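You operate a simulated robot arm through the tools that you are given. There is no shell and no other tool. Be economical: measure what you need, move in short steps, check, and stop when the job is done.

Carry out the task below with a simulated robot arm. There is one attempt and no reset: what you move stays moved.

## Task
Slide the damp clothes apart along the rail so air gets between them.
Fine: three shirts and the navy jumper; the drying ring stays; all hooks 15 cm apart or more.

The check looks at the end state, three seconds after you hand in, the way a careful person would. Anything else that was tipped, shoved, dropped, spilled or broken makes it a failure. Flat cloth is picked up by pressing the open fingertips on it (5 to 10 N) and closing them slowly along it; thin cloth reads only 2 to 8 mm in the jaws.

## Robot
A 7-joint arm with a fingered hand on a trunk, on a base that drives. Base frame: it is fixed to the floor where the robot stands at the start and does not move with it; the origin is under the middle of the robot, x ahead of it, y to its left, z up. Lengths are in m, angles in degrees, forces in N, time in s.
With the tool pointing down near the work surface it reaches from about 0.3 to 0.7 m from the robot's upright axis, wherever it stands. Its first joint turns from -166.0 to 166.0 degrees. Payload 4 kg.
The tool frame sits at the grasp point between the pads (the TCP): z along the fingers, y along the line on which they close. The tips reach 0.026 m beyond it. Largest opening 0.148 m; the body of the gripper starts 0.073 m behind the TCP. The gripper is a hand of 3 fingers: y runs from the thumb to the fingers, the wrist lies at [0, 0, -0.239] in the tool frame, and closing takes about 1.5 s.
Orientation is told as [roll, pitch, yaw] about the base's x, y, z axes, in that order, counted from this pose: with the fingers straight down and closing along the base's y, the tool's x points along the base's -x, its y along +y and its z along -z.

## Interface
- The arm moves only by the tool play_rows. Its argument "commands" is a list of rows, each a list of 6 numbers: the shift along the tool's x, y, z in m, then the turn, a rotation vector about the tool's x, y, z in degrees. In form: [[dx, dy, dz, rx, ry, rz], ...]. A call has 1 to 10 rows; each row is the pose to reach, as a shift and turn from the pose commanded when the call began, along the tool's axes at that moment. "fingers" is the gripper command, from -1 (shut) to 1 (fully open), values between in proportion, set as the call begins (left out, the last holds). Rows are played at 5 a second. More than 0.05 m and 8.6 degrees between two rows, or a gripper value outside its range, and nothing of the call is played. A pose out of reach is approached as far as the arm can. The call stops where the force on the tool passes 40 N (or 10 N more than at its start, if that is more) or the arm is blocked; 0.2 s more then pass. The fingers move at their own pace (about 0.072 m/s each) and stop on an object; they squeeze with about 22 N. The grip force told is the motor's: it shows also when the fingers shut on nothing. Time passes only in rows, and 0.2 s behind the last, so rows that repeat a pose let the fingers close. The reply holds the time, the measured pose of the TCP, the force on the tool along the base axes, the opening and the grip force, in the units named above and with some noise, with the torque about the TCP (base axes, N m) and any sound that the robot's microphone picked up.
- Cameras (640 x 400 px; columns grow to the right, rows downward): "scene" is now at [0.0426, 0.1756, 1.3819]; the picture's right is [0.16, -0.99, 0.00], its down [-0.15, -0.03, -0.99] and it looks along [0.98, 0.16, -0.16] (base axes); focal length 255 px, centre (320, 200). "wrist" rides on the gripper at [0.068, -0.039, -0.09] in the tool frame; the picture's right is [0.50, 0.87, 0.00], its down [-0.66, 0.38, -0.65] and it looks along [-0.57, 0.33, 0.76] (tool axes); focal length 222 px, centre (320, 200). There is no depth. A picture from a camera that has moved, and an enlarged one, comes with that camera's place and axes in the base frame and with its lens. The place of the scene camera against the robot may be out by one fixed shift of up to 0.025 m in any direction.
- camera(camera): a new picture of that camera. It takes no simulated time.
- slide_trunk(by): slides the trunk up (or, below 0, down) by that many m; the arm and the scene camera ride with it, the base frame stays. It gives what a move gives, with no picture.
- base_move(legs): drives the robot by 1 to 6 legs, each [ahead, left, turn to the left] in m, m and degrees, along the robot's own axes; the way and the turn of a leg run together, so that a leg with both is an arc; at most 1.5 m and 180 degrees a leg. The arm and the cameras ride along, it lands a little off, and it stops where it bumps. It gives what a move gives.
- move_fingers(finger1, finger2, thumb_bend): sets how far each is bent, from 0 (flat) to 100 (curled in); at 30 the hand is open as for a grip, at 70 the pads meet at the TCP. One left out holds its place. A second passes; each finger stops where it meets its share of the squeeze, and holds until it gets a number again. A gripper value or a shape takes the hand back. It gives what a move gives, with no picture; readings hold the bend of each and the force on the fingers (four entries, about 0 where the hand has none), thumb and palm.
- grasp_type(shape): the hand has 3 fingers and takes this shape, open, in about a second: jaw (thumb against the fingers, like two jaws); tri (thumb and two fingers); tip (a fingertip pinch); poke (one finger out to press); point (the index stretched); flat (the hand flat); cup (the hand cupped); fist (a fist). The gripper value then closes the fingers along that shape, each until it touches; the sizes above hold for jaw. It gives what a move gives, with no picture.
- turn_head(pan, tilt): turns the head with the scene camera to pan (to the left, within 155 degrees either way) and tilt (down, from -29 to 69), counted from straight ahead of the robot. It gives what a move gives.
- inspect(camera, box): a new picture of the part [left, top, right, bottom] of that camera's present view, enlarged. It takes no simulated time.
- job_done(): hands the job in; it is judged then, once.

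Work in short steps. Places have to be worked out from the pictures, the camera data and where the tool is seen: move nearer, look again, correct. Check each grasp and each placing, and mend what went wrong. You have 120 turns and 82 pictures in all, those below and enlarged ones among them. Open the gripper and draw the arm clear of the work before you hand the job in, unless the task says otherwise; then end with one line.

The tools are called by a JSON object that holds its "name" and its "arguments". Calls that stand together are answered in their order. play_rows: Moves the arm, as the interface text tells. Its arguments: {"type":"object","properties":{"commands":{"type":"array","items":{"type":"array","items":{"type":"number"}}},"fingers":{"type":"number"}},"required":["commands"]} The other tools are called the same way: slide_trunk (by) slides the trunk up or down; grasp_type (shape) gives the hand a shape; move_fingers (finger1, finger2, thumb_bend) moves the fingers one by one; base_move (legs) drives the base; turn_head (pan, tilt) turns the head that bears the scene camera; camera (camera) takes a picture; inspect (camera, box) takes an enlarged picture of a part of a camera's view; job_done () hands the job in.

At the start:

```text
time_s: 0.0
position: [0.3099, 0.3077, 1.3681]
tool_rot: [-0.1, -68.8, 4.6]
wrist_force: [-0.8, -0.6, 0.1]
ft_torque: [-0.03, 0.02, -0.02]
finger_gap: 0.148
finger_force: 0.1
shape: jaw
bend: [30.0, 30.0, 30.0]
finger forces: [0.1, 0.0, 0.0, 0.0, 0.0, 0.0]
trunk travel left (down, up): [-0.304, 0.286]
robot x, y, heading: [0.0005, 0.0033, -0.3]
head pan, tilt: [9.2, 9.0]
```

scene: 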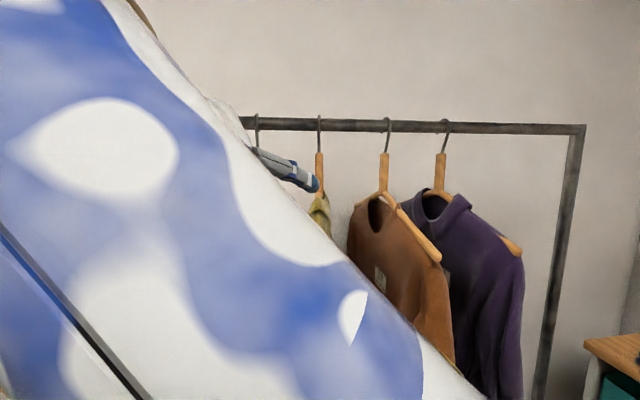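
wrist: 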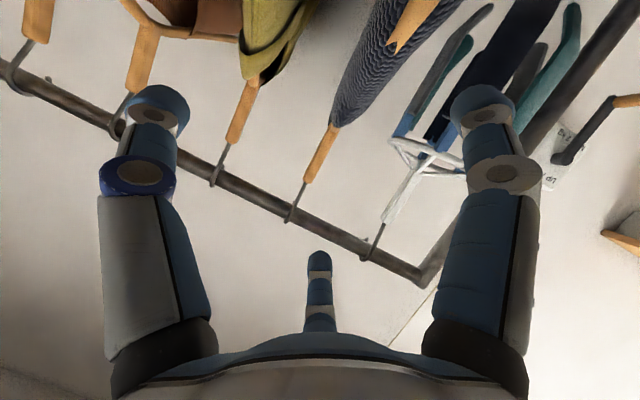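

The arm hides much of the scene camera's view. By rough triangulation the rail is at x≈0.49, z≈1.45. I'll turn the head to the left to see the rest of the rail and what stands around it.

{"name": "turn_head", "arguments": {"pan": 60, "tilt": 15}}

{"name": "camera", "arguments": {"camera": "scene"}}

{"name": "turn_head", "arguments": {"pan": 150, "tilt": 25}}

{"name": "camera", "arguments": {"camera": "scene"}}

```text
time_s: 1.2
position: [0.3107, 0.3092, 1.3666]
tool_rot: [-0.9, -68.7, 5.3]
wrist_force: [-0.1, -0.4, 0.0]
ft_torque: [-0.01, -0.02, 0.01]
finger_gap: 0.148
finger_force: 0.0
shape: jaw
bend: [30.0, 30.0, 30.0]
finger forces: [0.0, 0.0, 0.0, 0.1, 0.0, 0.0]
trunk travel left (down, up): [-0.304, 0.286]
robot x, y, heading: [0.0007, -0.0053, 0.1]
head pan, tilt: [60.0, 15.0]
```

```text
79 pictures are left
camera scene: at [0.0063, 0.2361, 1.3733], right [0.81, -0.59, 0.0], down [-0.15, -0.2, -0.97], along [0.57, 0.78, -0.25], focal length 255 px, centre (320, 200)
```

scene: 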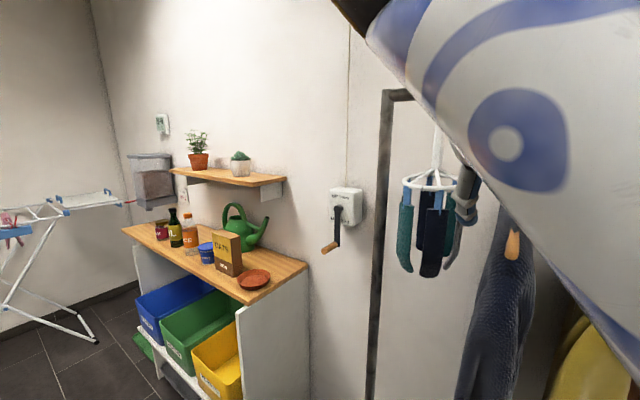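

```text
time_s: 2.8
position: [0.3119, 0.3121, 1.3644]
tool_rot: [-1.4, -68.6, 5.9]
wrist_force: [0.1, -0.2, 0.3]
ft_torque: [0.01, -0.01, -0.02]
finger_gap: 0.1478
finger_force: 0.0
shape: jaw
bend: [30.0, 30.0, 30.0]
finger forces: [0.1, 0.0, 0.1, 0.1, 0.0, 0.1]
trunk travel left (down, up): [-0.304, 0.286]
robot x, y, heading: [0.0031, 0.0022, -0.0]
head pan, tilt: [150.0, 25.0]
```

```text
78 pictures are left
camera scene: at [0.0051, 0.2369, 1.3716], right [0.82, -0.58, 0.0], down [-0.15, -0.22, -0.96], along [0.56, 0.79, -0.26], focal length 255 px, centre (320, 200)
```

scene: 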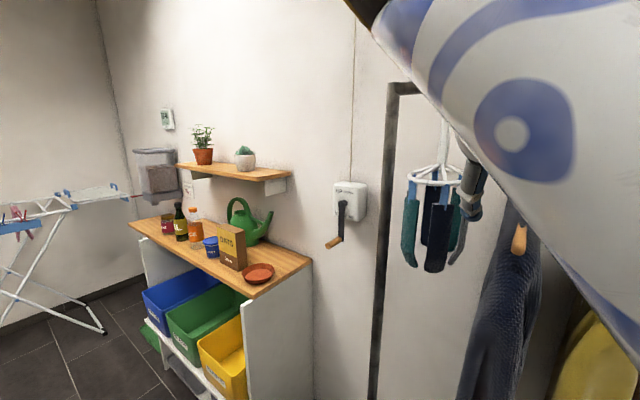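

The second picture still shows the old view, so I'll take it again.

{"name": "camera", "arguments": {"camera": "scene"}}

```text
77 pictures are left
camera scene: at [0.0051, 0.2369, 1.3716], right [0.82, -0.58, 0.0], down [-0.15, -0.22, -0.96], along [0.56, 0.79, -0.26], focal length 255 px, centre (320, 200)
```

scene: 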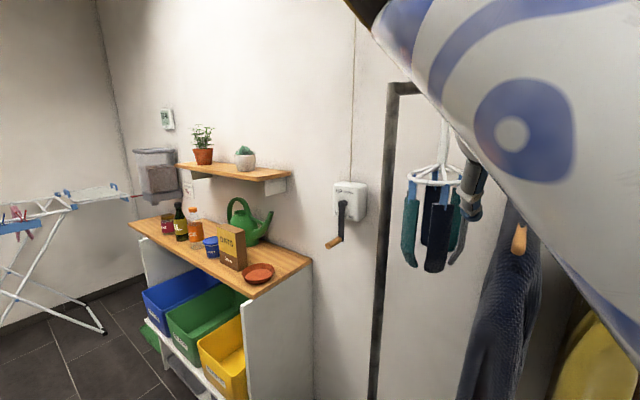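

The head seems to stall near 55° left. I'll look to the right and slightly down to check the room that way.

{"name": "turn_head", "arguments": {"pan": -30, "tilt": 10}}

{"name": "camera", "arguments": {"camera": "scene"}}

```text
time_s: 5.5
position: [0.3095, 0.308, 1.3686]
tool_rot: [0.0, -68.8, 4.3]
wrist_force: [0.6, -0.2, 0.3]
ft_torque: [-0.05, -0.02, 0.03]
finger_gap: 0.1482
finger_force: 0.1
shape: jaw
bend: [30.0, 30.0, 30.0]
finger forces: [0.0, 0.1, 0.0, 0.0, 0.0, 0.0]
trunk travel left (down, up): [-0.304, 0.286]
robot x, y, heading: [0.0033, -0.0038, 0.0]
head pan, tilt: [-30.0, 10.0]
```

```text
76 pictures are left
camera scene: at [0.0435, 0.1495, 1.3785], right [-0.12, -0.99, 0.0], down [-0.19, 0.02, -0.98], along [0.97, -0.12, -0.19], focal length 255 px, centre (320, 200)
```

scene: 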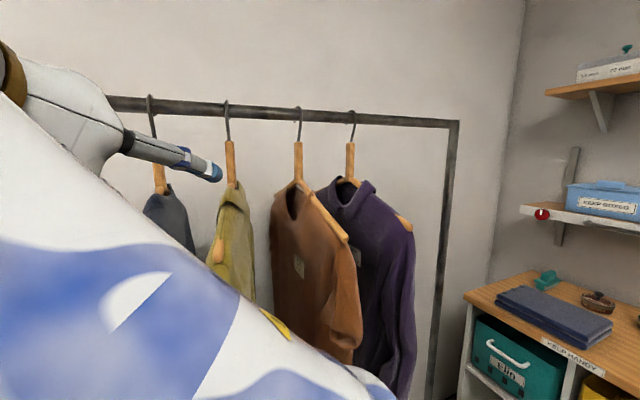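

The three views fit a rail skewed by about 20°. It runs from roughly (0.43,0.60) on the left to (0.79,-0.36) on the right at z≈1.46, with hooks about 0.13 m apart. The ring is at the left end. So I'll push the clothes to the right, purple first. Now I move the hand halfway towards purple, turning it square to the rail and staying in front of it.

{"name": "play_rows", "arguments": {"commands": [[-0.007, -0.04, 0.005, -2.4, 0, -0.9], [-0.014, -0.08, 0.01, -4.8, 0, -1.9], [-0.021, -0.12, 0.015, -7.2, 0, -2.8], [-0.028, -0.16, 0.02, -9.6, 0, -3.7], [-0.035, -0.2, 0.025, -12, 0, -4.7]], "fingers": -0.1}}

{"name": "camera", "arguments": {"camera": "scene"}}

{"name": "camera", "arguments": {"camera": "wrist"}}

```text
time_s: 6.7
position: [0.3627, 0.1141, 1.3907]
tool_rot: [0.0, -68.8, 17.8]
wrist_force: [0.1, 0.3, 0.5]
ft_torque: [-0.03, 0.0, -0.03]
finger_gap: 0.0668
finger_force: 0.1
shape: jaw
bend: [39.0, 39.0, 70.0]
finger forces: [0.0, 0.0, 0.0, 0.0, 0.0, 0.0]
trunk travel left (down, up): [-0.304, 0.286]
robot x, y, heading: [-0.001, -0.0005, 0.0]
head pan, tilt: [-30.0, 10.0]
```

```text
75 pictures are left
camera scene: at [0.0316, 0.1143, 1.3802], right [-0.5, -0.87, 0.0], down [-0.15, 0.09, -0.98], along [0.85, -0.49, -0.17], focal length 255 px, centre (320, 200)
```

scene: 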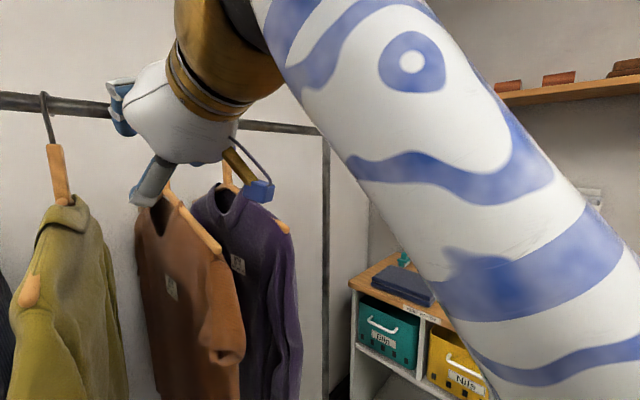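

```text
74 pictures are left
camera wrist: at [0.2697, 0.0433, 1.3613], right [-0.43, 0.77, -0.47], down [-0.47, 0.25, 0.85], along [0.77, 0.59, 0.25], focal length 222 px, centre (320, 200)
```

wrist: 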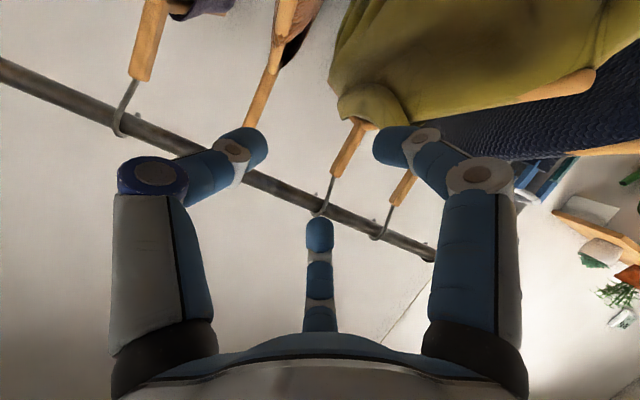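

The fixes agree: the rail is at z≈1.463 and purple's hook near (0.61,0.00). The neighbours sit every ~0.13 m, and the wooden necks span z≈1.32–1.39. The thumb is on the right side and the two fingers on the left. I'll move sideways to line up with purple's neck, still well in front of it.

{"name": "play_rows", "arguments": {"commands": [[-0.008, -0.038, 0.01, 0, 0, 0], [-0.016, -0.075, 0.02, 0, 0, 0], [-0.024, -0.112, 0.03, 0, 0, 0], [-0.032, -0.15, 0.04, 0, 0, 0], [-0.039, -0.187, 0.05, 0, 0, 0], [-0.039, -0.187, 0.05, 0, 0, 0]], "fingers": 0.35}}

{"name": "camera", "arguments": {"camera": "scene"}}

{"name": "camera", "arguments": {"camera": "wrist"}}

```text
time_s: 8.1
position: [0.4678, -0.0446, 1.4044]
tool_rot: [-0.3, -68.7, 17.7]
wrist_force: [1.4, -0.5, -1.2]
ft_torque: [0.01, 0.0, 0.05]
finger_gap: 0.0997
finger_force: 0.1
shape: jaw
bend: [29.0, 29.0, 72.0]
finger forces: [0.1, 0.0, 0.0, 0.1, 0.0, 0.0]
out of reach, approached as far as the arm can: row 5, 6
trunk travel left (down, up): [-0.304, 0.286]
robot x, y, heading: [0.0016, 0.0018, 0.0]
head pan, tilt: [-30.0, 10.0]
```

```text
73 pictures are left
camera scene: at [0.0319, 0.1136, 1.3802], right [-0.5, -0.87, 0.0], down [-0.15, 0.09, -0.98], along [0.85, -0.49, -0.17], focal length 255 px, centre (320, 200)
```

scene: 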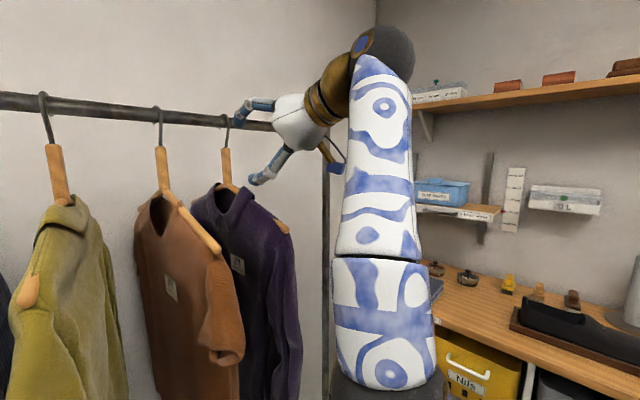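

```text
72 pictures are left
camera wrist: at [0.3755, -0.1149, 1.3747], right [-0.43, 0.77, -0.47], down [-0.47, 0.25, 0.85], along [0.77, 0.59, 0.25], focal length 222 px, centre (320, 200)
```

wrist: 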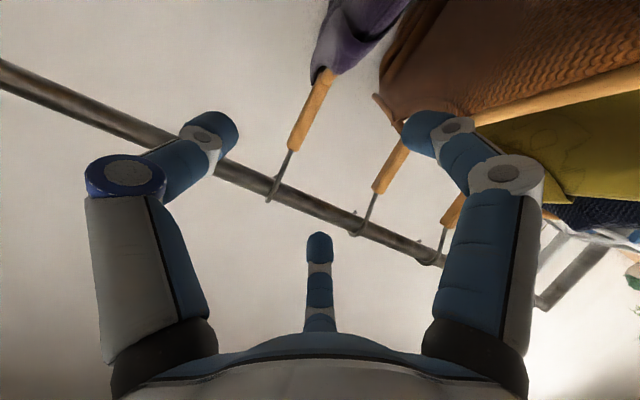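

Purple's hook fixes again at (0.609,-0.004). The rail angle is ≈16.5°, and the right post is about 0.29 m beyond purple. The arm is at its reach limit here because the shoulder is low, so I'll raise the trunk; the hand is clear in front of the rail.

{"name": "slide_trunk", "arguments": {"by": 0.2}}

{"name": "camera", "arguments": {"camera": "scene"}}

```text
time_s: 10.3
position: [0.4681, -0.0436, 1.6053]
tool_rot: [-0.1, -68.7, 17.6]
wrist_force: [0.2, 1.3, -0.1]
ft_torque: [0.02, 0.01, -0.04]
finger_gap: 0.0997
finger_force: 0.1
shape: jaw
bend: [29.0, 29.0, 72.0]
finger forces: [0.0, 0.1, 0.1, 0.0, 0.0, 0.0]
trunk travel left (down, up): [-0.504, 0.086]
robot x, y, heading: [-0.001, -0.0003, -0.1]
head pan, tilt: [-30.0, 10.0]
```

```text
71 pictures are left
camera scene: at [0.0317, 0.1141, 1.5802], right [-0.5, -0.87, 0.0], down [-0.15, 0.09, -0.98], along [0.85, -0.49, -0.17], focal length 255 px, centre (320, 200)
```

scene: 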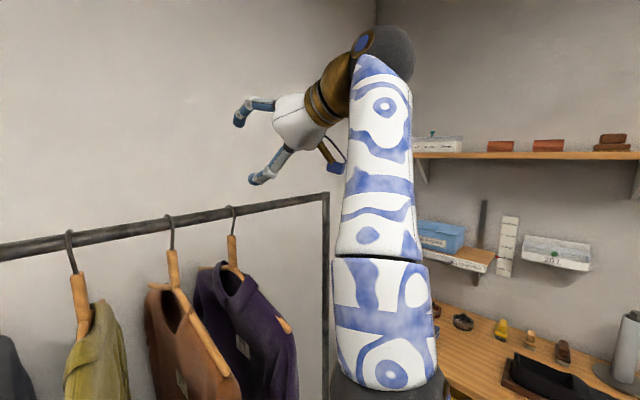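

The trunk is up, and the right post shows about 0.3 m beyond purple. I'll lower the hand straight down in front of the rail, then forward to about 0.10 m short of purple's neck.

{"name": "play_rows", "arguments": {"commands": [[0.04, 0, 0.0155, 0, 0, 0], [0.08, 0, 0.031, 0, 0, 0], [0.12, 0, 0.0465, 0, 0, 0], [0.16, 0, 0.062, 0, 0, 0], [0.199, 0, 0.0775, 0, 0, 0], [0.19, -0.003, 0.1, 0, 0, 0], [0.18, -0.005, 0.127, 0, 0, 0], [0.18, -0.005, 0.127, 0, 0, 0]]}}

{"name": "camera", "arguments": {"camera": "scene"}}

{"name": "camera", "arguments": {"camera": "wrist"}}

```text
time_s: 12.1
position: [0.5209, -0.0333, 1.3925]
tool_rot: [-0.1, -68.8, 17.6]
wrist_force: [0.0, 0.3, -0.2]
ft_torque: [0.01, 0.01, 0.02]
finger_gap: 0.0994
finger_force: 0.0
shape: jaw
bend: [29.0, 29.0, 72.0]
finger forces: [0.1, 0.1, 0.0, 0.0, 0.0, 0.0]
trunk travel left (down, up): [-0.504, 0.086]
robot x, y, heading: [-0.0018, 0.0049, -0.0]
head pan, tilt: [-30.0, 10.0]
```

```text
70 pictures are left
camera scene: at [0.0316, 0.1141, 1.5803], right [-0.5, -0.87, 0.0], down [-0.15, 0.09, -0.98], along [0.85, -0.49, -0.17], focal length 255 px, centre (320, 200)
```

scene: 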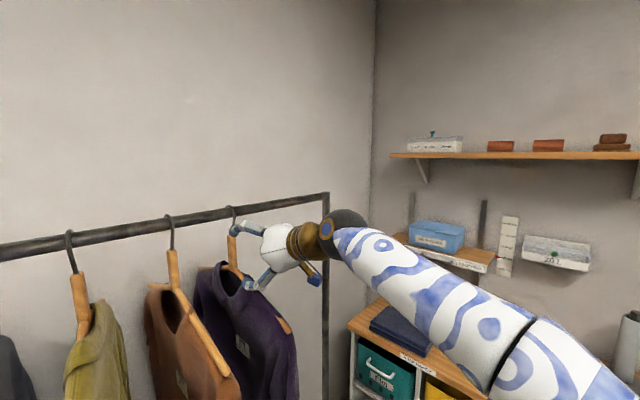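

```text
69 pictures are left
camera wrist: at [0.4286, -0.1049, 1.3609], right [-0.43, 0.77, -0.47], down [-0.47, 0.25, 0.85], along [0.77, 0.59, 0.25], focal length 222 px, centre (320, 200)
```

wrist: 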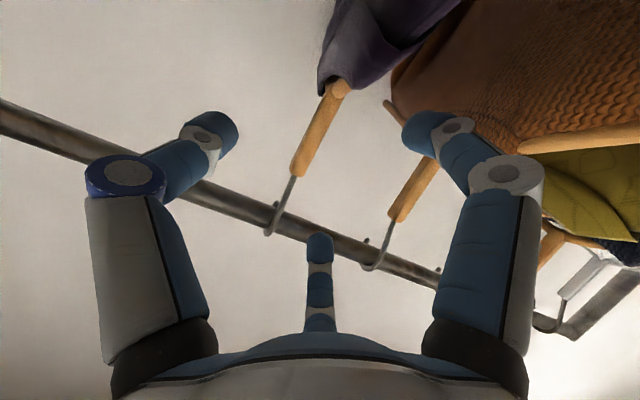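

The purple neck projects right onto the approach line, with the fingers to pass on either side of it. I advance about 0.10 m along the tool, keeping a little higher to stay clear of the garment's shoulder.

{"name": "play_rows", "arguments": {"commands": [[-0.004, 0, 0.03, 0, 0, 0], [-0.008, 0, 0.06, 0, 0, 0], [-0.012, 0, 0.08, 0, 0, 0], [-0.012, 0, 0.1, 0, 0, 0], [-0.012, 0, 0.1, 0, 0, 0]]}}

{"name": "inspect", "arguments": {"camera": "scene", "box": [120, 160, 380, 323]}}

{"name": "camera", "arguments": {"camera": "wrist"}}

```text
time_s: 13.3
position: [0.6112, -0.0067, 1.3647]
tool_rot: [-0.2, -68.8, 17.7]
wrist_force: [-0.1, 0.4, 0.2]
ft_torque: [0.02, 0.02, 0.01]
finger_gap: 0.0999
finger_force: 0.0
shape: jaw
bend: [29.0, 29.0, 72.0]
finger forces: [0.0, 0.0, 0.0, 0.1, 0.0, 0.0]
trunk travel left (down, up): [-0.504, 0.086]
robot x, y, heading: [0.0009, -0.0001, -0.0]
head pan, tilt: [-30.0, 10.0]
```

```text
2.45 times, centred on (250, 242) of scene
camera zoom: at [0.0317, 0.1141, 1.5803], right [-0.5, -0.87, 0.0], down [-0.15, 0.09, -0.98], along [0.85, -0.49, -0.17], focal length 625 px, centre (492, 98)
```

zoom: 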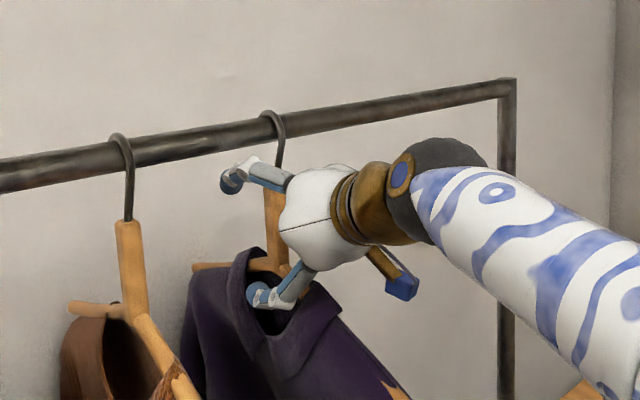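

```text
67 pictures are left
camera wrist: at [0.5188, -0.0764, 1.3353], right [-0.43, 0.77, -0.47], down [-0.47, 0.25, 0.85], along [0.77, 0.59, 0.25], focal length 222 px, centre (320, 200)
```

wrist: 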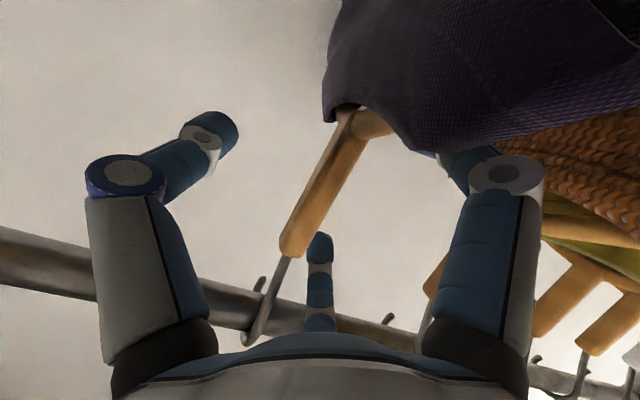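

The neck stands between thumb and fingers, and nothing is being touched. I close into a loose cage of about 5 cm and start pushing to the right along the rail.

{"name": "play_rows", "arguments": {"commands": [[0, 0, 0, 0, 0, 0], [0, 0, 0, 0, 0, 0], [0, 0, 0, 0, 0, 0], [0, -0.01, 0, 0, 0, 0], [0, -0.02, 0, 0, 0, 0], [0, -0.03, 0, 0, 0, 0], [0, -0.04, 0, 0, 0, 0], [0, -0.05, 0, 0, 0, 0], [0, -0.06, 0, 0, 0, 0]], "fingers": -0.35}}

{"name": "inspect", "arguments": {"camera": "scene", "box": [120, 160, 380, 323]}}

{"name": "camera", "arguments": {"camera": "wrist"}}

```text
time_s: 15.3
position: [0.6301, -0.0614, 1.365]
tool_rot: [-0.2, -68.9, 17.7]
wrist_force: [-0.4, 1.1, 0.3]
ft_torque: [0.01, 0.02, 0.0]
finger_gap: 0.0483
finger_force: 0.0
shape: jaw
bend: [77.0, 77.0, 70.0]
finger forces: [0.0, 0.3, 0.1, 0.0, 0.0, 0.0]
trunk travel left (down, up): [-0.504, 0.086]
robot x, y, heading: [0.0029, 0.0007, 0.1]
head pan, tilt: [-30.0, 10.0]
```

```text
2.45 times, centred on (250, 242) of scene
camera zoom: at [0.0317, 0.1141, 1.5803], right [-0.5, -0.87, 0.0], down [-0.15, 0.09, -0.98], along [0.85, -0.49, -0.17], focal length 625 px, centre (492, 98)
```

zoom: 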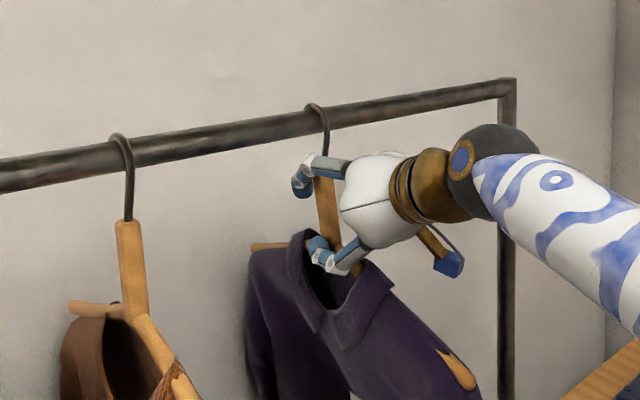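

```text
65 pictures are left
camera wrist: at [0.538, -0.1321, 1.3354], right [-0.43, 0.77, -0.47], down [-0.47, 0.25, 0.85], along [0.77, 0.59, 0.25], focal length 222 px, centre (320, 200)
```

wrist: 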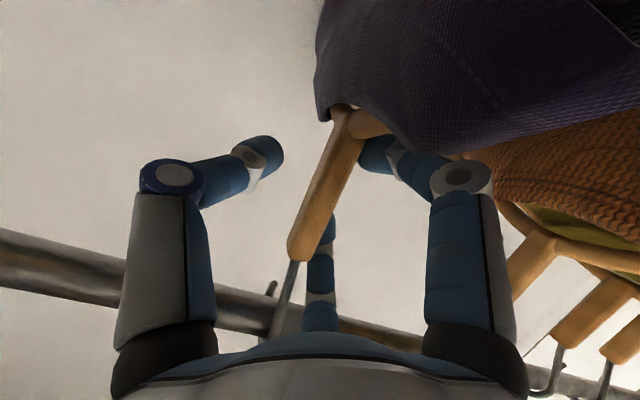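

Purple slides easily with about 1 N of force and its hook stays upright on the rail. I push it another 0.12 m.

{"name": "play_rows", "arguments": {"commands": [[0, -0.013, 0, 0, 0, 0], [0, -0.026, 0, 0, 0, 0], [0, -0.039, 0, 0, 0, 0], [0, -0.052, 0, 0, 0, 0], [0, -0.065, 0, 0, 0, 0], [0, -0.078, 0, 0, 0, 0], [0, -0.091, 0, 0, 0, 0], [0, -0.104, 0, 0, 0, 0], [0, -0.117, 0, 0, 0, 0], [0, -0.117, 0, 0, 0, 0]]}}

{"name": "camera", "arguments": {"camera": "scene"}}

{"name": "camera", "arguments": {"camera": "wrist"}}

```text
time_s: 17.5
position: [0.6653, -0.1697, 1.3672]
tool_rot: [-0.3, -68.9, 17.7]
wrist_force: [0.4, 1.2, -1.0]
ft_torque: [-0.01, 0.03, 0.04]
finger_gap: 0.0484
finger_force: 0.0
shape: jaw
bend: [77.0, 77.0, 70.0]
finger forces: [0.8, 0.3, 0.0, 0.1, 0.0, 0.1]
trunk travel left (down, up): [-0.504, 0.086]
robot x, y, heading: [0.0039, -0.003, 0.1]
head pan, tilt: [-30.0, 10.0]
```

```text
64 pictures are left
camera scene: at [0.0317, 0.1142, 1.5802], right [-0.5, -0.87, 0.0], down [-0.15, 0.09, -0.98], along [0.85, -0.49, -0.17], focal length 255 px, centre (320, 200)
```

scene: 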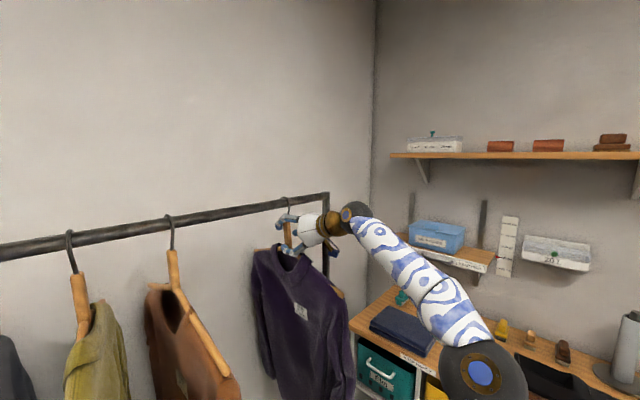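

```text
63 pictures are left
camera wrist: at [0.5732, -0.2413, 1.3371], right [-0.43, 0.77, -0.47], down [-0.47, 0.25, 0.85], along [0.77, 0.59, 0.25], focal length 222 px, centre (320, 200)
```

wrist: 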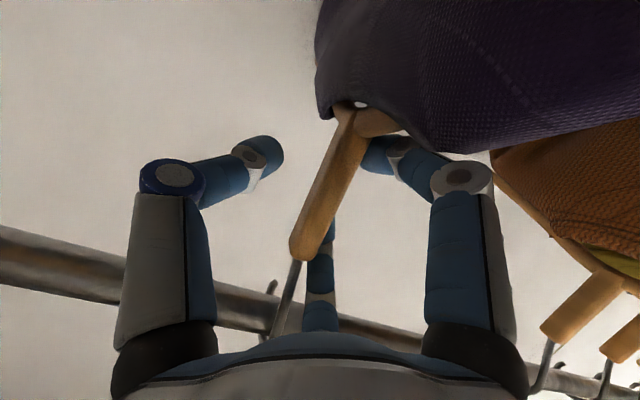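

Purple's hook is now about 0.15 m from where it started, some 0.14 m from the post. I push another 0.03 m for margin, then open a little and back out along the tool axis.

{"name": "play_rows", "arguments": {"commands": [[0, -0.01, 0, 0, 0, 0], [0, -0.02, 0, 0, 0, 0], [0, -0.03, 0, 0, 0, 0], [0, -0.03, 0, 0, 0, 0]]}}

{"name": "play_rows", "arguments": {"commands": [[0, 0.01, 0, 0, 0, 0], [0, 0.01, 0, 0, 0, 0], [0, 0.01, 0, 0, 0, 0], [0, 0.01, 0, 0, 0, 0], [0, 0.01, -0.03, 0, 0, 0], [0, 0.01, -0.06, 0, 0, 0], [0, 0.01, -0.1, 0, 0, 0], [0, 0.01, -0.13, 0, 0, 0], [0, 0.01, -0.13, 0, 0, 0]], "fingers": 0.35}}

{"name": "camera", "arguments": {"camera": "scene"}}

{"name": "camera", "arguments": {"camera": "wrist"}}

```text
time_s: 18.5
position: [0.6751, -0.1985, 1.3661]
tool_rot: [-0.2, -68.7, 17.7]
wrist_force: [-0.4, 1.3, 0.2]
ft_torque: [0.01, -0.01, 0.04]
finger_gap: 0.0487
finger_force: 0.1
shape: jaw
bend: [77.0, 77.0, 70.0]
finger forces: [0.8, 0.3, 0.0, 0.0, 0.0, 0.1]
trunk travel left (down, up): [-0.504, 0.086]
robot x, y, heading: [0.0016, 0.0012, -0.1]
head pan, tilt: [-30.0, 10.0]
```

```text
time_s: 20.5
position: [0.558, -0.226, 1.4141]
tool_rot: [-0.1, -68.6, 17.6]
wrist_force: [0.3, 0.6, 0.3]
ft_torque: [0.0, -0.01, 0.0]
finger_gap: 0.0995
finger_force: 0.0
shape: jaw
bend: [29.0, 29.0, 72.0]
finger forces: [0.0, 0.1, 0.1, 0.0, 0.1, 0.1]
trunk travel left (down, up): [-0.504, 0.086]
robot x, y, heading: [-0.0026, -0.0043, 0.1]
head pan, tilt: [-30.0, 10.0]
```

```text
62 pictures are left
camera scene: at [0.0316, 0.114, 1.5803], right [-0.5, -0.87, 0.0], down [-0.15, 0.09, -0.98], along [0.85, -0.49, -0.17], focal length 255 px, centre (320, 200)
```

scene: 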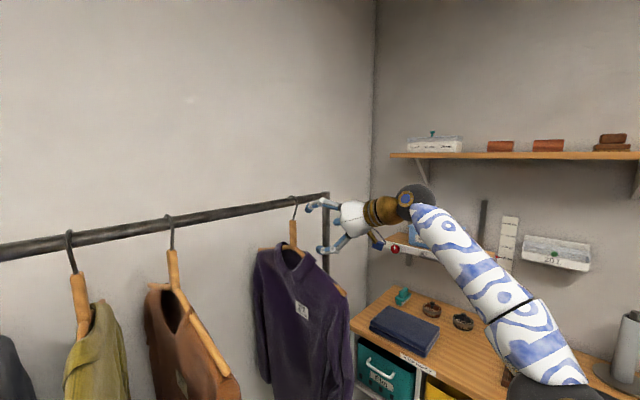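

```text
61 pictures are left
camera wrist: at [0.465, -0.2969, 1.3829], right [-0.43, 0.77, -0.47], down [-0.47, 0.25, 0.85], along [0.77, 0.59, 0.25], focal length 222 px, centre (320, 200)
```

wrist: 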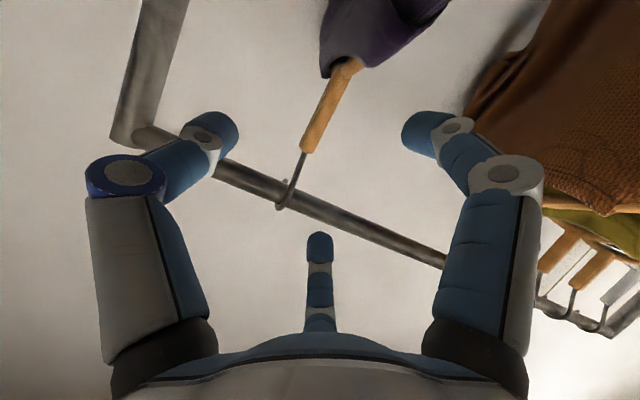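

Purple hangs straight at about (0.685,-0.18), 0.15 m from the post. Next is brown, with its neck near (0.572,0.122). I shift left along the rail, backed off a little further, and look.

{"name": "play_rows", "arguments": {"commands": [[0, 0, -0.03, 0, 0, 0], [0, 0.041, -0.03, 0, 0, 0], [0, 0.082, -0.03, 0, 0, 0], [0, 0.123, -0.03, 0, 0, 0], [0, 0.164, -0.03, 0, 0, 0], [0, 0.205, -0.03, 0, 0, 0], [0, 0.246, -0.03, 0, 0, 0], [0, 0.287, -0.03, 0, 0, 0], [0, 0.327, -0.03, 0, 0, 0], [0, 0.327, -0.03, 0, 0, 0]]}}

{"name": "camera", "arguments": {"camera": "wrist"}}

```text
time_s: 22.7
position: [0.4274, 0.0753, 1.4263]
tool_rot: [-0.1, -68.6, 17.5]
wrist_force: [0.8, 0.4, -0.5]
ft_torque: [0.0, -0.02, -0.01]
finger_gap: 0.0994
finger_force: 0.0
shape: jaw
bend: [29.0, 29.0, 72.0]
finger forces: [0.1, 0.0, 0.1, 0.0, 0.1, 0.0]
trunk travel left (down, up): [-0.504, 0.086]
robot x, y, heading: [0.0008, 0.0023, 0.1]
head pan, tilt: [-30.0, 10.0]
```

```text
60 pictures are left
camera wrist: at [0.3352, 0.004, 1.396], right [-0.43, 0.77, -0.47], down [-0.47, 0.25, 0.85], along [0.77, 0.59, 0.25], focal length 222 px, centre (320, 200)
```

wrist: 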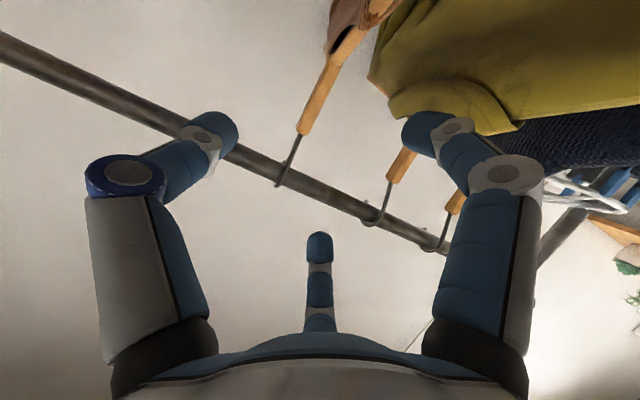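

Brown's neck lies on the approach line at the expected place. I advance 0.16 m onto it.

{"name": "play_rows", "arguments": {"commands": [[0, 0, 0.04, 0, 0, 0], [0, 0, 0.08, 0, 0, 0], [0, 0, 0.11, 0, 0, 0], [0, 0, 0.135, 0, 0, 0], [0, 0, 0.16, 0, 0, 0], [0, 0, 0.16, 0, 0, 0]]}}

{"name": "camera", "arguments": {"camera": "wrist"}}

{"name": "camera", "arguments": {"camera": "scene"}}

```text
time_s: 24.1
position: [0.5739, 0.1194, 1.3658]
tool_rot: [-0.2, -68.7, 17.7]
wrist_force: [-0.3, -0.5, 0.1]
ft_torque: [0.04, 0.03, 0.0]
finger_gap: 0.0994
finger_force: 0.0
shape: jaw
bend: [29.0, 29.0, 72.0]
finger forces: [0.0, 0.0, 0.0, 0.0, 0.0, 0.1]
trunk travel left (down, up): [-0.504, 0.086]
robot x, y, heading: [0.0005, 0.0003, -0.0]
head pan, tilt: [-30.0, 10.0]
```

```text
59 pictures are left
camera wrist: at [0.4811, 0.0498, 1.3349], right [-0.43, 0.77, -0.47], down [-0.47, 0.25, 0.85], along [0.77, 0.59, 0.25], focal length 222 px, centre (320, 200)
```

wrist: 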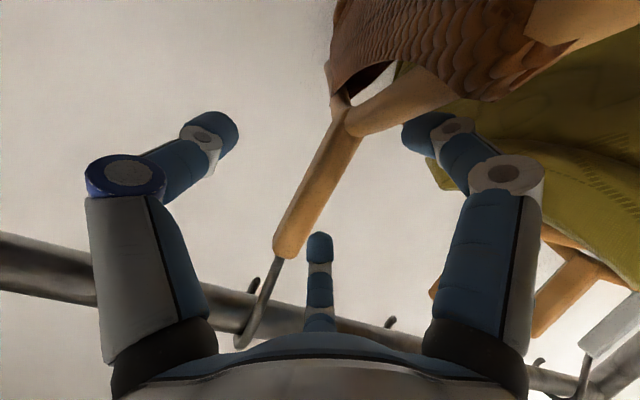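

```text
58 pictures are left
camera scene: at [0.0317, 0.1142, 1.5802], right [-0.5, -0.87, 0.0], down [-0.15, 0.09, -0.98], along [0.85, -0.49, -0.17], focal length 255 px, centre (320, 200)
```

scene: 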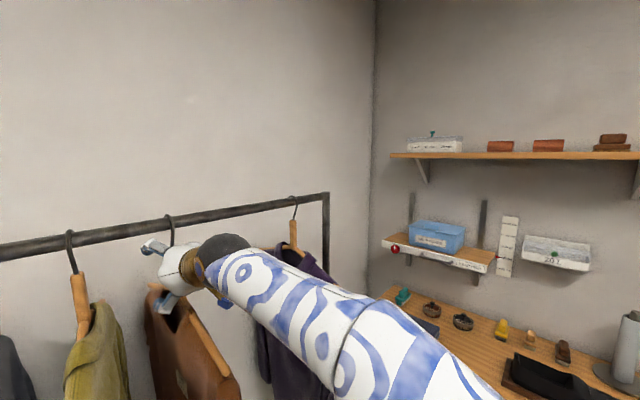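

Brown's neck is inside the open fingers. I cage it and push; the final TCP should come to about (0.623,-0.03), which is 0.175 m short of purple's release point.

{"name": "play_rows", "arguments": {"commands": [[0, 0, 0, 0, 0, 0], [0, 0, 0, 0, 0, 0], [0, 0, 0, 0, 0, 0], [0, -0.01, 0, 0, 0, 0], [0, -0.02, 0, 0, 0, 0], [0, -0.03, 0, 0, 0, 0], [0, -0.04, 0, 0, 0, 0], [0, -0.05, 0, 0, 0, 0], [0, -0.06, 0, 0, 0, 0], [0, -0.07, 0, 0, 0, 0]], "fingers": -0.35}}

{"name": "play_rows", "arguments": {"commands": [[0, -0.01, 0, 0, 0, 0], [0, -0.02, 0, 0, 0, 0], [0, -0.03, 0, 0, 0, 0], [0, -0.04, 0, 0, 0, 0], [0, -0.05, 0, 0, 0, 0], [0, -0.06, 0, 0, 0, 0], [0, -0.07, 0, 0, 0, 0], [0, -0.08, 0, 0, 0, 0], [0, -0.088, 0, 0, 0, 0], [0, -0.088, 0, 0, 0, 0]]}}

{"name": "camera", "arguments": {"camera": "wrist"}}

{"name": "camera", "arguments": {"camera": "scene"}}

```text
time_s: 26.3
position: [0.5937, 0.0552, 1.3642]
tool_rot: [-0.1, -68.8, 17.7]
wrist_force: [0.0, 0.5, 0.1]
ft_torque: [0.01, -0.05, 0.01]
finger_gap: 0.0486
finger_force: 0.0
shape: jaw
bend: [77.0, 77.0, 70.0]
finger forces: [0.1, 0.6, 0.1, 0.0, 0.0, 0.1]
trunk travel left (down, up): [-0.504, 0.086]
robot x, y, heading: [-0.0, -0.0026, -0.0]
head pan, tilt: [-30.0, 10.0]
```

```text
time_s: 28.5
position: [0.621, -0.031, 1.3666]
tool_rot: [-0.1, -68.8, 17.7]
wrist_force: [-0.2, 1.2, 0.3]
ft_torque: [0.01, -0.01, -0.03]
finger_gap: 0.0485
finger_force: 0.0
shape: jaw
bend: [77.0, 77.0, 70.0]
finger forces: [0.6, 0.3, 0.0, 0.0, 0.0, 0.0]
trunk travel left (down, up): [-0.504, 0.086]
robot x, y, heading: [-0.0018, 0.0006, -0.2]
head pan, tilt: [-30.0, 10.0]
```

```text
57 pictures are left
camera wrist: at [0.5282, -0.1002, 1.3365], right [-0.43, 0.77, -0.47], down [-0.47, 0.25, 0.85], along [0.77, 0.59, 0.25], focal length 222 px, centre (320, 200)
```

wrist: 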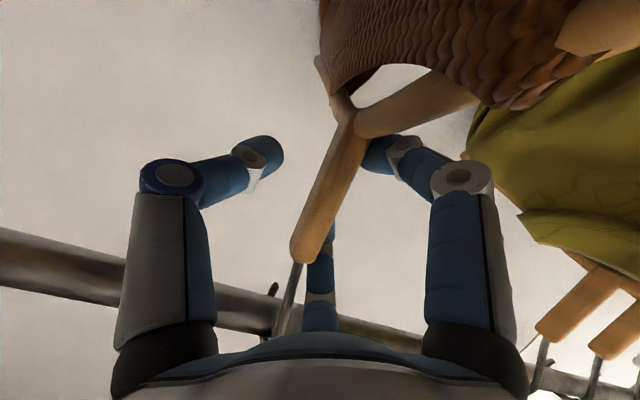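

```text
56 pictures are left
camera scene: at [0.0316, 0.1143, 1.5802], right [-0.5, -0.87, 0.0], down [-0.15, 0.09, -0.98], along [0.85, -0.49, -0.17], focal length 255 px, centre (320, 200)
```

scene: 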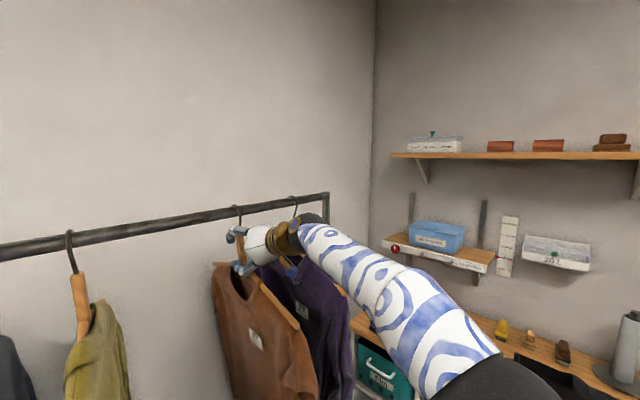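

Brown followed well, about 0.17 m left of purple. I release, back out, and shift left 0.285 m to line up with olive (neck near (0.537,0.252)).

{"name": "play_rows", "arguments": {"commands": [[0, 0.01, 0, 0, 0, 0], [0, 0.01, 0, 0, 0, 0], [0, 0.01, 0, 0, 0, 0], [0, 0.01, 0, 0, 0, 0], [0, 0.01, -0.03, 0, 0, 0], [0, 0.01, -0.06, 0, 0, 0], [0, 0.01, -0.1, 0, 0, 0], [0, 0.01, -0.13, 0, 0, 0], [0, 0.01, -0.16, 0, 0, 0]], "fingers": 0.35}}

{"name": "play_rows", "arguments": {"commands": [[0, 0.04, 0, 0, 0, 0], [0, 0.08, 0, 0, 0, 0], [0, 0.12, 0, 0, 0, 0], [0, 0.16, 0, 0, 0, 0], [0, 0.2, 0, 0, 0, 0], [0, 0.24, 0, 0, 0, 0], [0, 0.285, 0, 0, 0, 0], [0, 0.285, 0, 0, 0, 0]]}}

{"name": "camera", "arguments": {"camera": "wrist"}}

{"name": "camera", "arguments": {"camera": "scene"}}

```text
time_s: 30.5
position: [0.4734, -0.0655, 1.4225]
tool_rot: [-0.2, -68.7, 17.6]
wrist_force: [0.0, 0.4, -0.6]
ft_torque: [-0.01, 0.02, 0.0]
finger_gap: 0.0999
finger_force: 0.1
shape: jaw
bend: [29.0, 29.0, 72.0]
finger forces: [0.1, 0.0, 0.1, 0.0, 0.0, 0.0]
trunk travel left (down, up): [-0.504, 0.086]
robot x, y, heading: [-0.0018, -0.0002, -0.2]
head pan, tilt: [-30.0, 10.0]
```

```text
time_s: 32.3
position: [0.3865, 0.2036, 1.4203]
tool_rot: [-0.1, -68.7, 17.6]
wrist_force: [-0.1, -0.5, -0.4]
ft_torque: [-0.01, 0.01, 0.0]
finger_gap: 0.0995
finger_force: 0.1
shape: jaw
bend: [29.0, 29.0, 72.0]
finger forces: [0.0, 0.0, 0.0, 0.1, 0.0, 0.0]
trunk travel left (down, up): [-0.504, 0.086]
robot x, y, heading: [0.0004, -0.0007, -0.0]
head pan, tilt: [-30.0, 10.0]
```

```text
55 pictures are left
camera wrist: at [0.2943, 0.133, 1.3912], right [-0.43, 0.77, -0.47], down [-0.47, 0.25, 0.85], along [0.77, 0.59, 0.25], focal length 222 px, centre (320, 200)
```

wrist: 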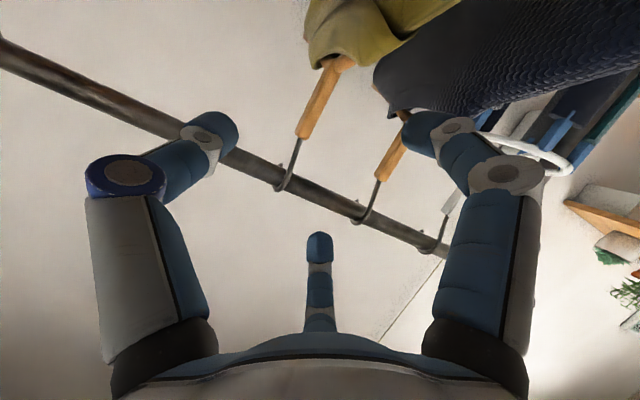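

```text
54 pictures are left
camera scene: at [0.0315, 0.1143, 1.5802], right [-0.5, -0.87, 0.0], down [-0.15, 0.09, -0.98], along [0.85, -0.49, -0.17], focal length 255 px, centre (320, 200)
```

scene: 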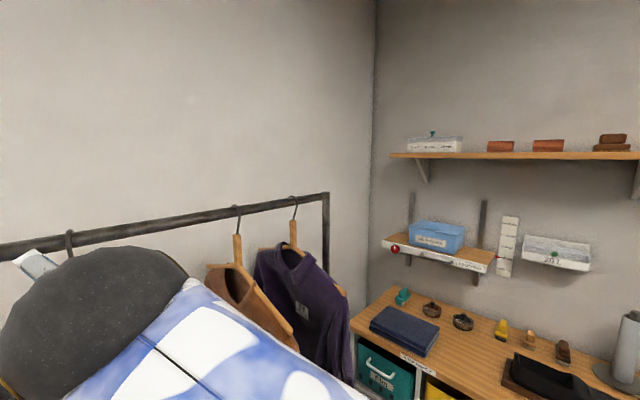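

Olive is aligned on the approach line. I advance 0.17 m onto its neck.

{"name": "play_rows", "arguments": {"commands": [[0, 0, 0.04, 0, 0, 0], [0, 0, 0.08, 0, 0, 0], [0, 0, 0.11, 0, 0, 0], [0, 0, 0.14, 0, 0, 0], [0, 0, 0.17, 0, 0, 0], [0, 0, 0.17, 0, 0, 0]]}}

{"name": "camera", "arguments": {"camera": "wrist"}}

```text
time_s: 33.7
position: [0.5419, 0.2515, 1.3607]
tool_rot: [0.0, -68.8, 17.6]
wrist_force: [0.8, 0.0, -0.4]
ft_torque: [0.01, 0.02, 0.03]
finger_gap: 0.0995
finger_force: 0.1
shape: jaw
bend: [29.0, 29.0, 72.0]
finger forces: [0.0, 0.0, 0.1, 0.0, 0.1, 0.1]
trunk travel left (down, up): [-0.504, 0.086]
robot x, y, heading: [0.0009, 0.0027, 0.1]
head pan, tilt: [-30.0, 10.0]
```

```text
53 pictures are left
camera wrist: at [0.4491, 0.1814, 1.3307], right [-0.43, 0.77, -0.47], down [-0.47, 0.25, 0.85], along [0.77, 0.59, 0.25], focal length 222 px, centre (320, 200)
```

wrist: 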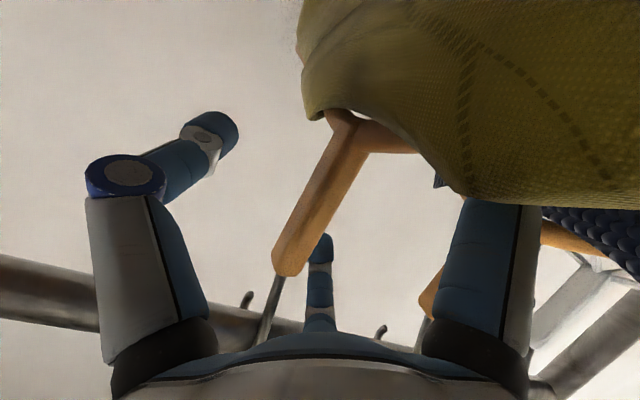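

Olive's neck is between the fingers. I raise the hand a touch to stay off the fabric, cage it and push about 0.12 m.

{"name": "play_rows", "arguments": {"commands": [[-0.008, 0, 0, 0, 0, 0], [-0.008, 0, 0, 0, 0, 0], [-0.008, 0, 0, 0, 0, 0], [-0.008, -0.01, 0, 0, 0, 0], [-0.008, -0.02, 0, 0, 0, 0], [-0.008, -0.03, 0, 0, 0, 0], [-0.008, -0.04, 0, 0, 0, 0], [-0.008, -0.05, 0, 0, 0, 0], [-0.008, -0.06, 0, 0, 0, 0]], "fingers": -0.35}}

{"name": "play_rows", "arguments": {"commands": [[0, -0.01, 0, 0, 0, 0], [0, -0.02, 0, 0, 0, 0], [0, -0.03, 0, 0, 0, 0], [0, -0.04, 0, 0, 0, 0], [0, -0.05, 0, 0, 0, 0], [0, -0.06, 0, 0, 0, 0], [0, -0.06, 0, 0, 0, 0]]}}

{"name": "camera", "arguments": {"camera": "wrist"}}

{"name": "camera", "arguments": {"camera": "scene"}}

```text
time_s: 35.7
position: [0.5623, 0.1969, 1.3673]
tool_rot: [-0.2, -68.7, 17.5]
wrist_force: [-0.8, 0.1, -0.7]
ft_torque: [-0.03, -0.04, 0.0]
finger_gap: 0.0484
finger_force: 0.0
shape: jaw
bend: [77.0, 77.0, 70.0]
finger forces: [0.2, 0.6, 0.1, 0.0, 0.1, 0.0]
trunk travel left (down, up): [-0.504, 0.086]
robot x, y, heading: [0.0005, 0.0015, -0.2]
head pan, tilt: [-30.0, 10.0]
```

```text
time_s: 37.3
position: [0.5791, 0.1421, 1.3692]
tool_rot: [-0.2, -68.8, 17.6]
wrist_force: [-0.8, 1.4, -1.0]
ft_torque: [0.0, 0.0, -0.02]
finger_gap: 0.0487
finger_force: 0.1
shape: jaw
bend: [76.0, 77.0, 70.0]
finger forces: [1.0, 0.4, 0.0, 0.0, 0.1, 0.1]
trunk travel left (down, up): [-0.504, 0.086]
robot x, y, heading: [-0.0021, 0.0023, 0.1]
head pan, tilt: [-30.0, 10.0]
```

```text
52 pictures are left
camera wrist: at [0.4875, 0.0712, 1.3398], right [-0.43, 0.77, -0.47], down [-0.47, 0.25, 0.85], along [0.77, 0.59, 0.25], focal length 222 px, centre (320, 200)
```

wrist: 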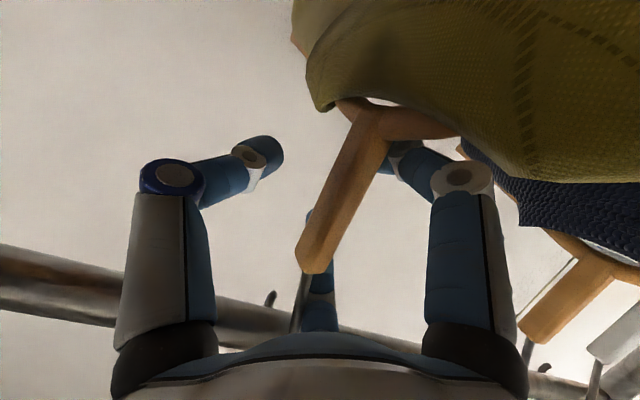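

```text
51 pictures are left
camera scene: at [0.0316, 0.1144, 1.5802], right [-0.5, -0.87, 0.0], down [-0.15, 0.09, -0.98], along [0.85, -0.49, -0.17], focal length 255 px, centre (320, 200)
```

scene: 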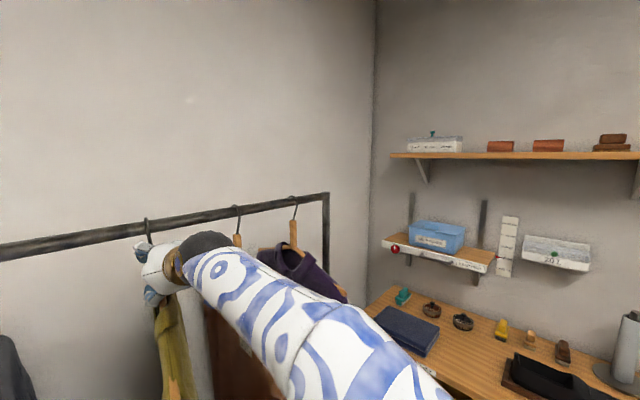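

Estimated spacings are olive–brown ≈0.174 m and brown–purple ≈0.169 m. Navy is next, and the drying ring hangs close on its left. So I'll back out, narrow the opening to about 7 cm, and line up slightly to the right of navy's neck.

{"name": "play_rows", "arguments": {"commands": [[0, 0.01, 0, 0, 0, 0], [0, 0.01, 0, 0, 0, 0], [0, 0.01, 0, 0, 0, 0], [0, 0.01, 0, 0, 0, 0], [0, 0.01, -0.03, 0, 0, 0], [0, 0.01, -0.06, 0, 0, 0], [0, 0.01, -0.1, 0, 0, 0], [0, 0.01, -0.13, 0, 0, 0], [0, 0.01, -0.16, 0, 0, 0]], "fingers": 0.35}}

{"name": "play_rows", "arguments": {"commands": [[-0.01, 0.035, 0, 0, 0, 0], [-0.01, 0.07, 0, 0, 0, 0], [-0.01, 0.105, 0, 0, 0, 0], [-0.01, 0.14, 0, 0, 0, 0], [-0.01, 0.175, 0, 0, 0, 0], [-0.01, 0.21, 0, 0, 0, 0], [-0.01, 0.21, 0, 0, 0, 0]], "fingers": -0.05}}

{"name": "camera", "arguments": {"camera": "wrist"}}

{"name": "camera", "arguments": {"camera": "scene"}}

```text
time_s: 39.3
position: [0.4343, 0.105, 1.4291]
tool_rot: [-0.2, -68.8, 17.6]
wrist_force: [0.3, -0.3, 0.1]
ft_torque: [-0.05, -0.01, -0.01]
finger_gap: 0.0995
finger_force: 0.1
shape: jaw
bend: [29.0, 29.0, 72.0]
finger forces: [0.0, 0.1, 0.0, 0.1, 0.0, 0.0]
trunk travel left (down, up): [-0.504, 0.086]
robot x, y, heading: [0.001, 0.0022, -0.1]
head pan, tilt: [-30.0, 10.0]
```

```text
time_s: 40.9
position: [0.3711, 0.3061, 1.4382]
tool_rot: [-0.1, -68.7, 17.6]
wrist_force: [0.4, -1.5, -0.2]
ft_torque: [0.01, 0.02, 0.04]
finger_gap: 0.0708
finger_force: 0.1
shape: jaw
bend: [37.0, 37.0, 70.0]
finger forces: [0.1, 0.0, 0.0, 0.0, 0.0, 0.0]
trunk travel left (down, up): [-0.504, 0.086]
robot x, y, heading: [-0.0012, 0.0002, 0.0]
head pan, tilt: [-30.0, 10.0]
```

```text
50 pictures are left
camera wrist: at [0.2791, 0.2357, 1.408], right [-0.43, 0.77, -0.47], down [-0.47, 0.25, 0.85], along [0.77, 0.59, 0.25], focal length 222 px, centre (320, 200)
```

wrist: 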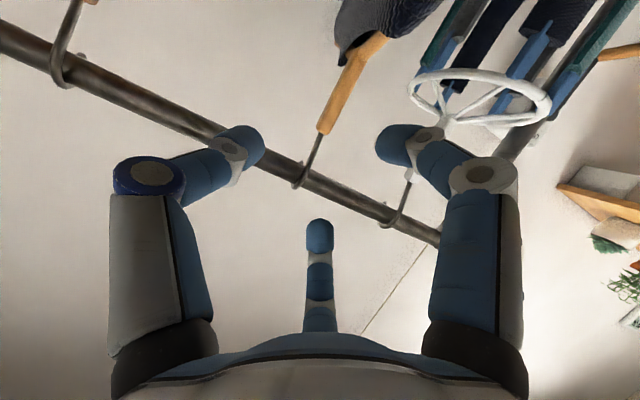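

```text
49 pictures are left
camera scene: at [0.0316, 0.1143, 1.5802], right [-0.5, -0.87, 0.0], down [-0.15, 0.09, -0.98], along [0.85, -0.49, -0.17], focal length 255 px, centre (320, 200)
```

scene: 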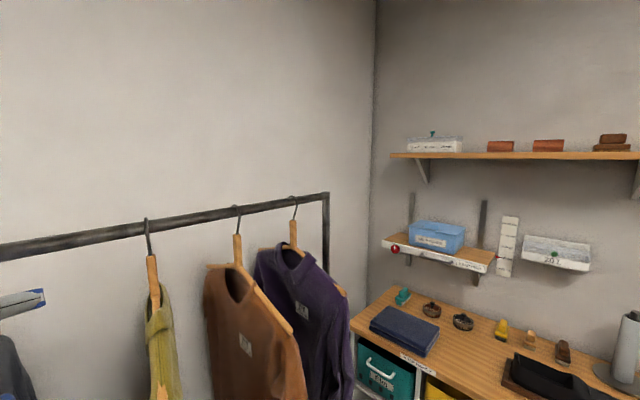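

Navy's neck sits slightly on the finger side, as intended. I shift 0.008 m left, advance partway (0.10 m) and check clearance to the ring.

{"name": "play_rows", "arguments": {"commands": [[0, 0.008, 0.03, 0, 0, 0], [0, 0.008, 0.06, 0, 0, 0], [0, 0.008, 0.09, 0, 0, 0], [0, 0.008, 0.1, 0, 0, 0]]}}

{"name": "camera", "arguments": {"camera": "wrist"}}

```text
time_s: 41.9
position: [0.4622, 0.3435, 1.4015]
tool_rot: [-0.3, -68.6, 17.7]
wrist_force: [0.4, -0.5, -0.3]
ft_torque: [0.0, 0.02, 0.0]
finger_gap: 0.0707
finger_force: 0.1
shape: jaw
bend: [37.0, 37.0, 70.0]
finger forces: [0.0, 0.1, 0.0, 0.0, 0.0, 0.0]
trunk travel left (down, up): [-0.504, 0.086]
robot x, y, heading: [-0.0016, 0.0002, 0.1]
head pan, tilt: [-30.0, 10.0]
```

```text
48 pictures are left
camera wrist: at [0.3701, 0.2731, 1.372], right [-0.43, 0.77, -0.47], down [-0.47, 0.25, 0.85], along [0.77, 0.59, 0.25], focal length 222 px, centre (320, 200)
```

wrist: 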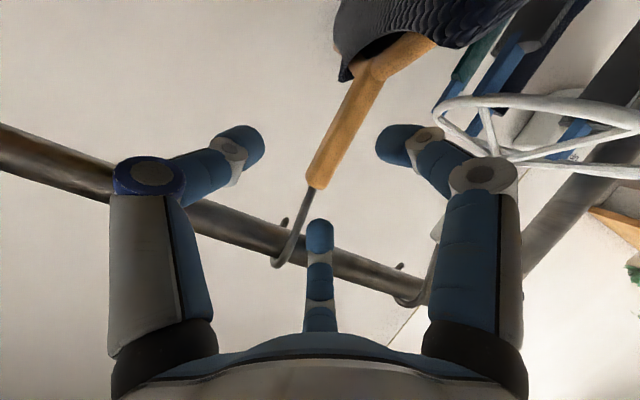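

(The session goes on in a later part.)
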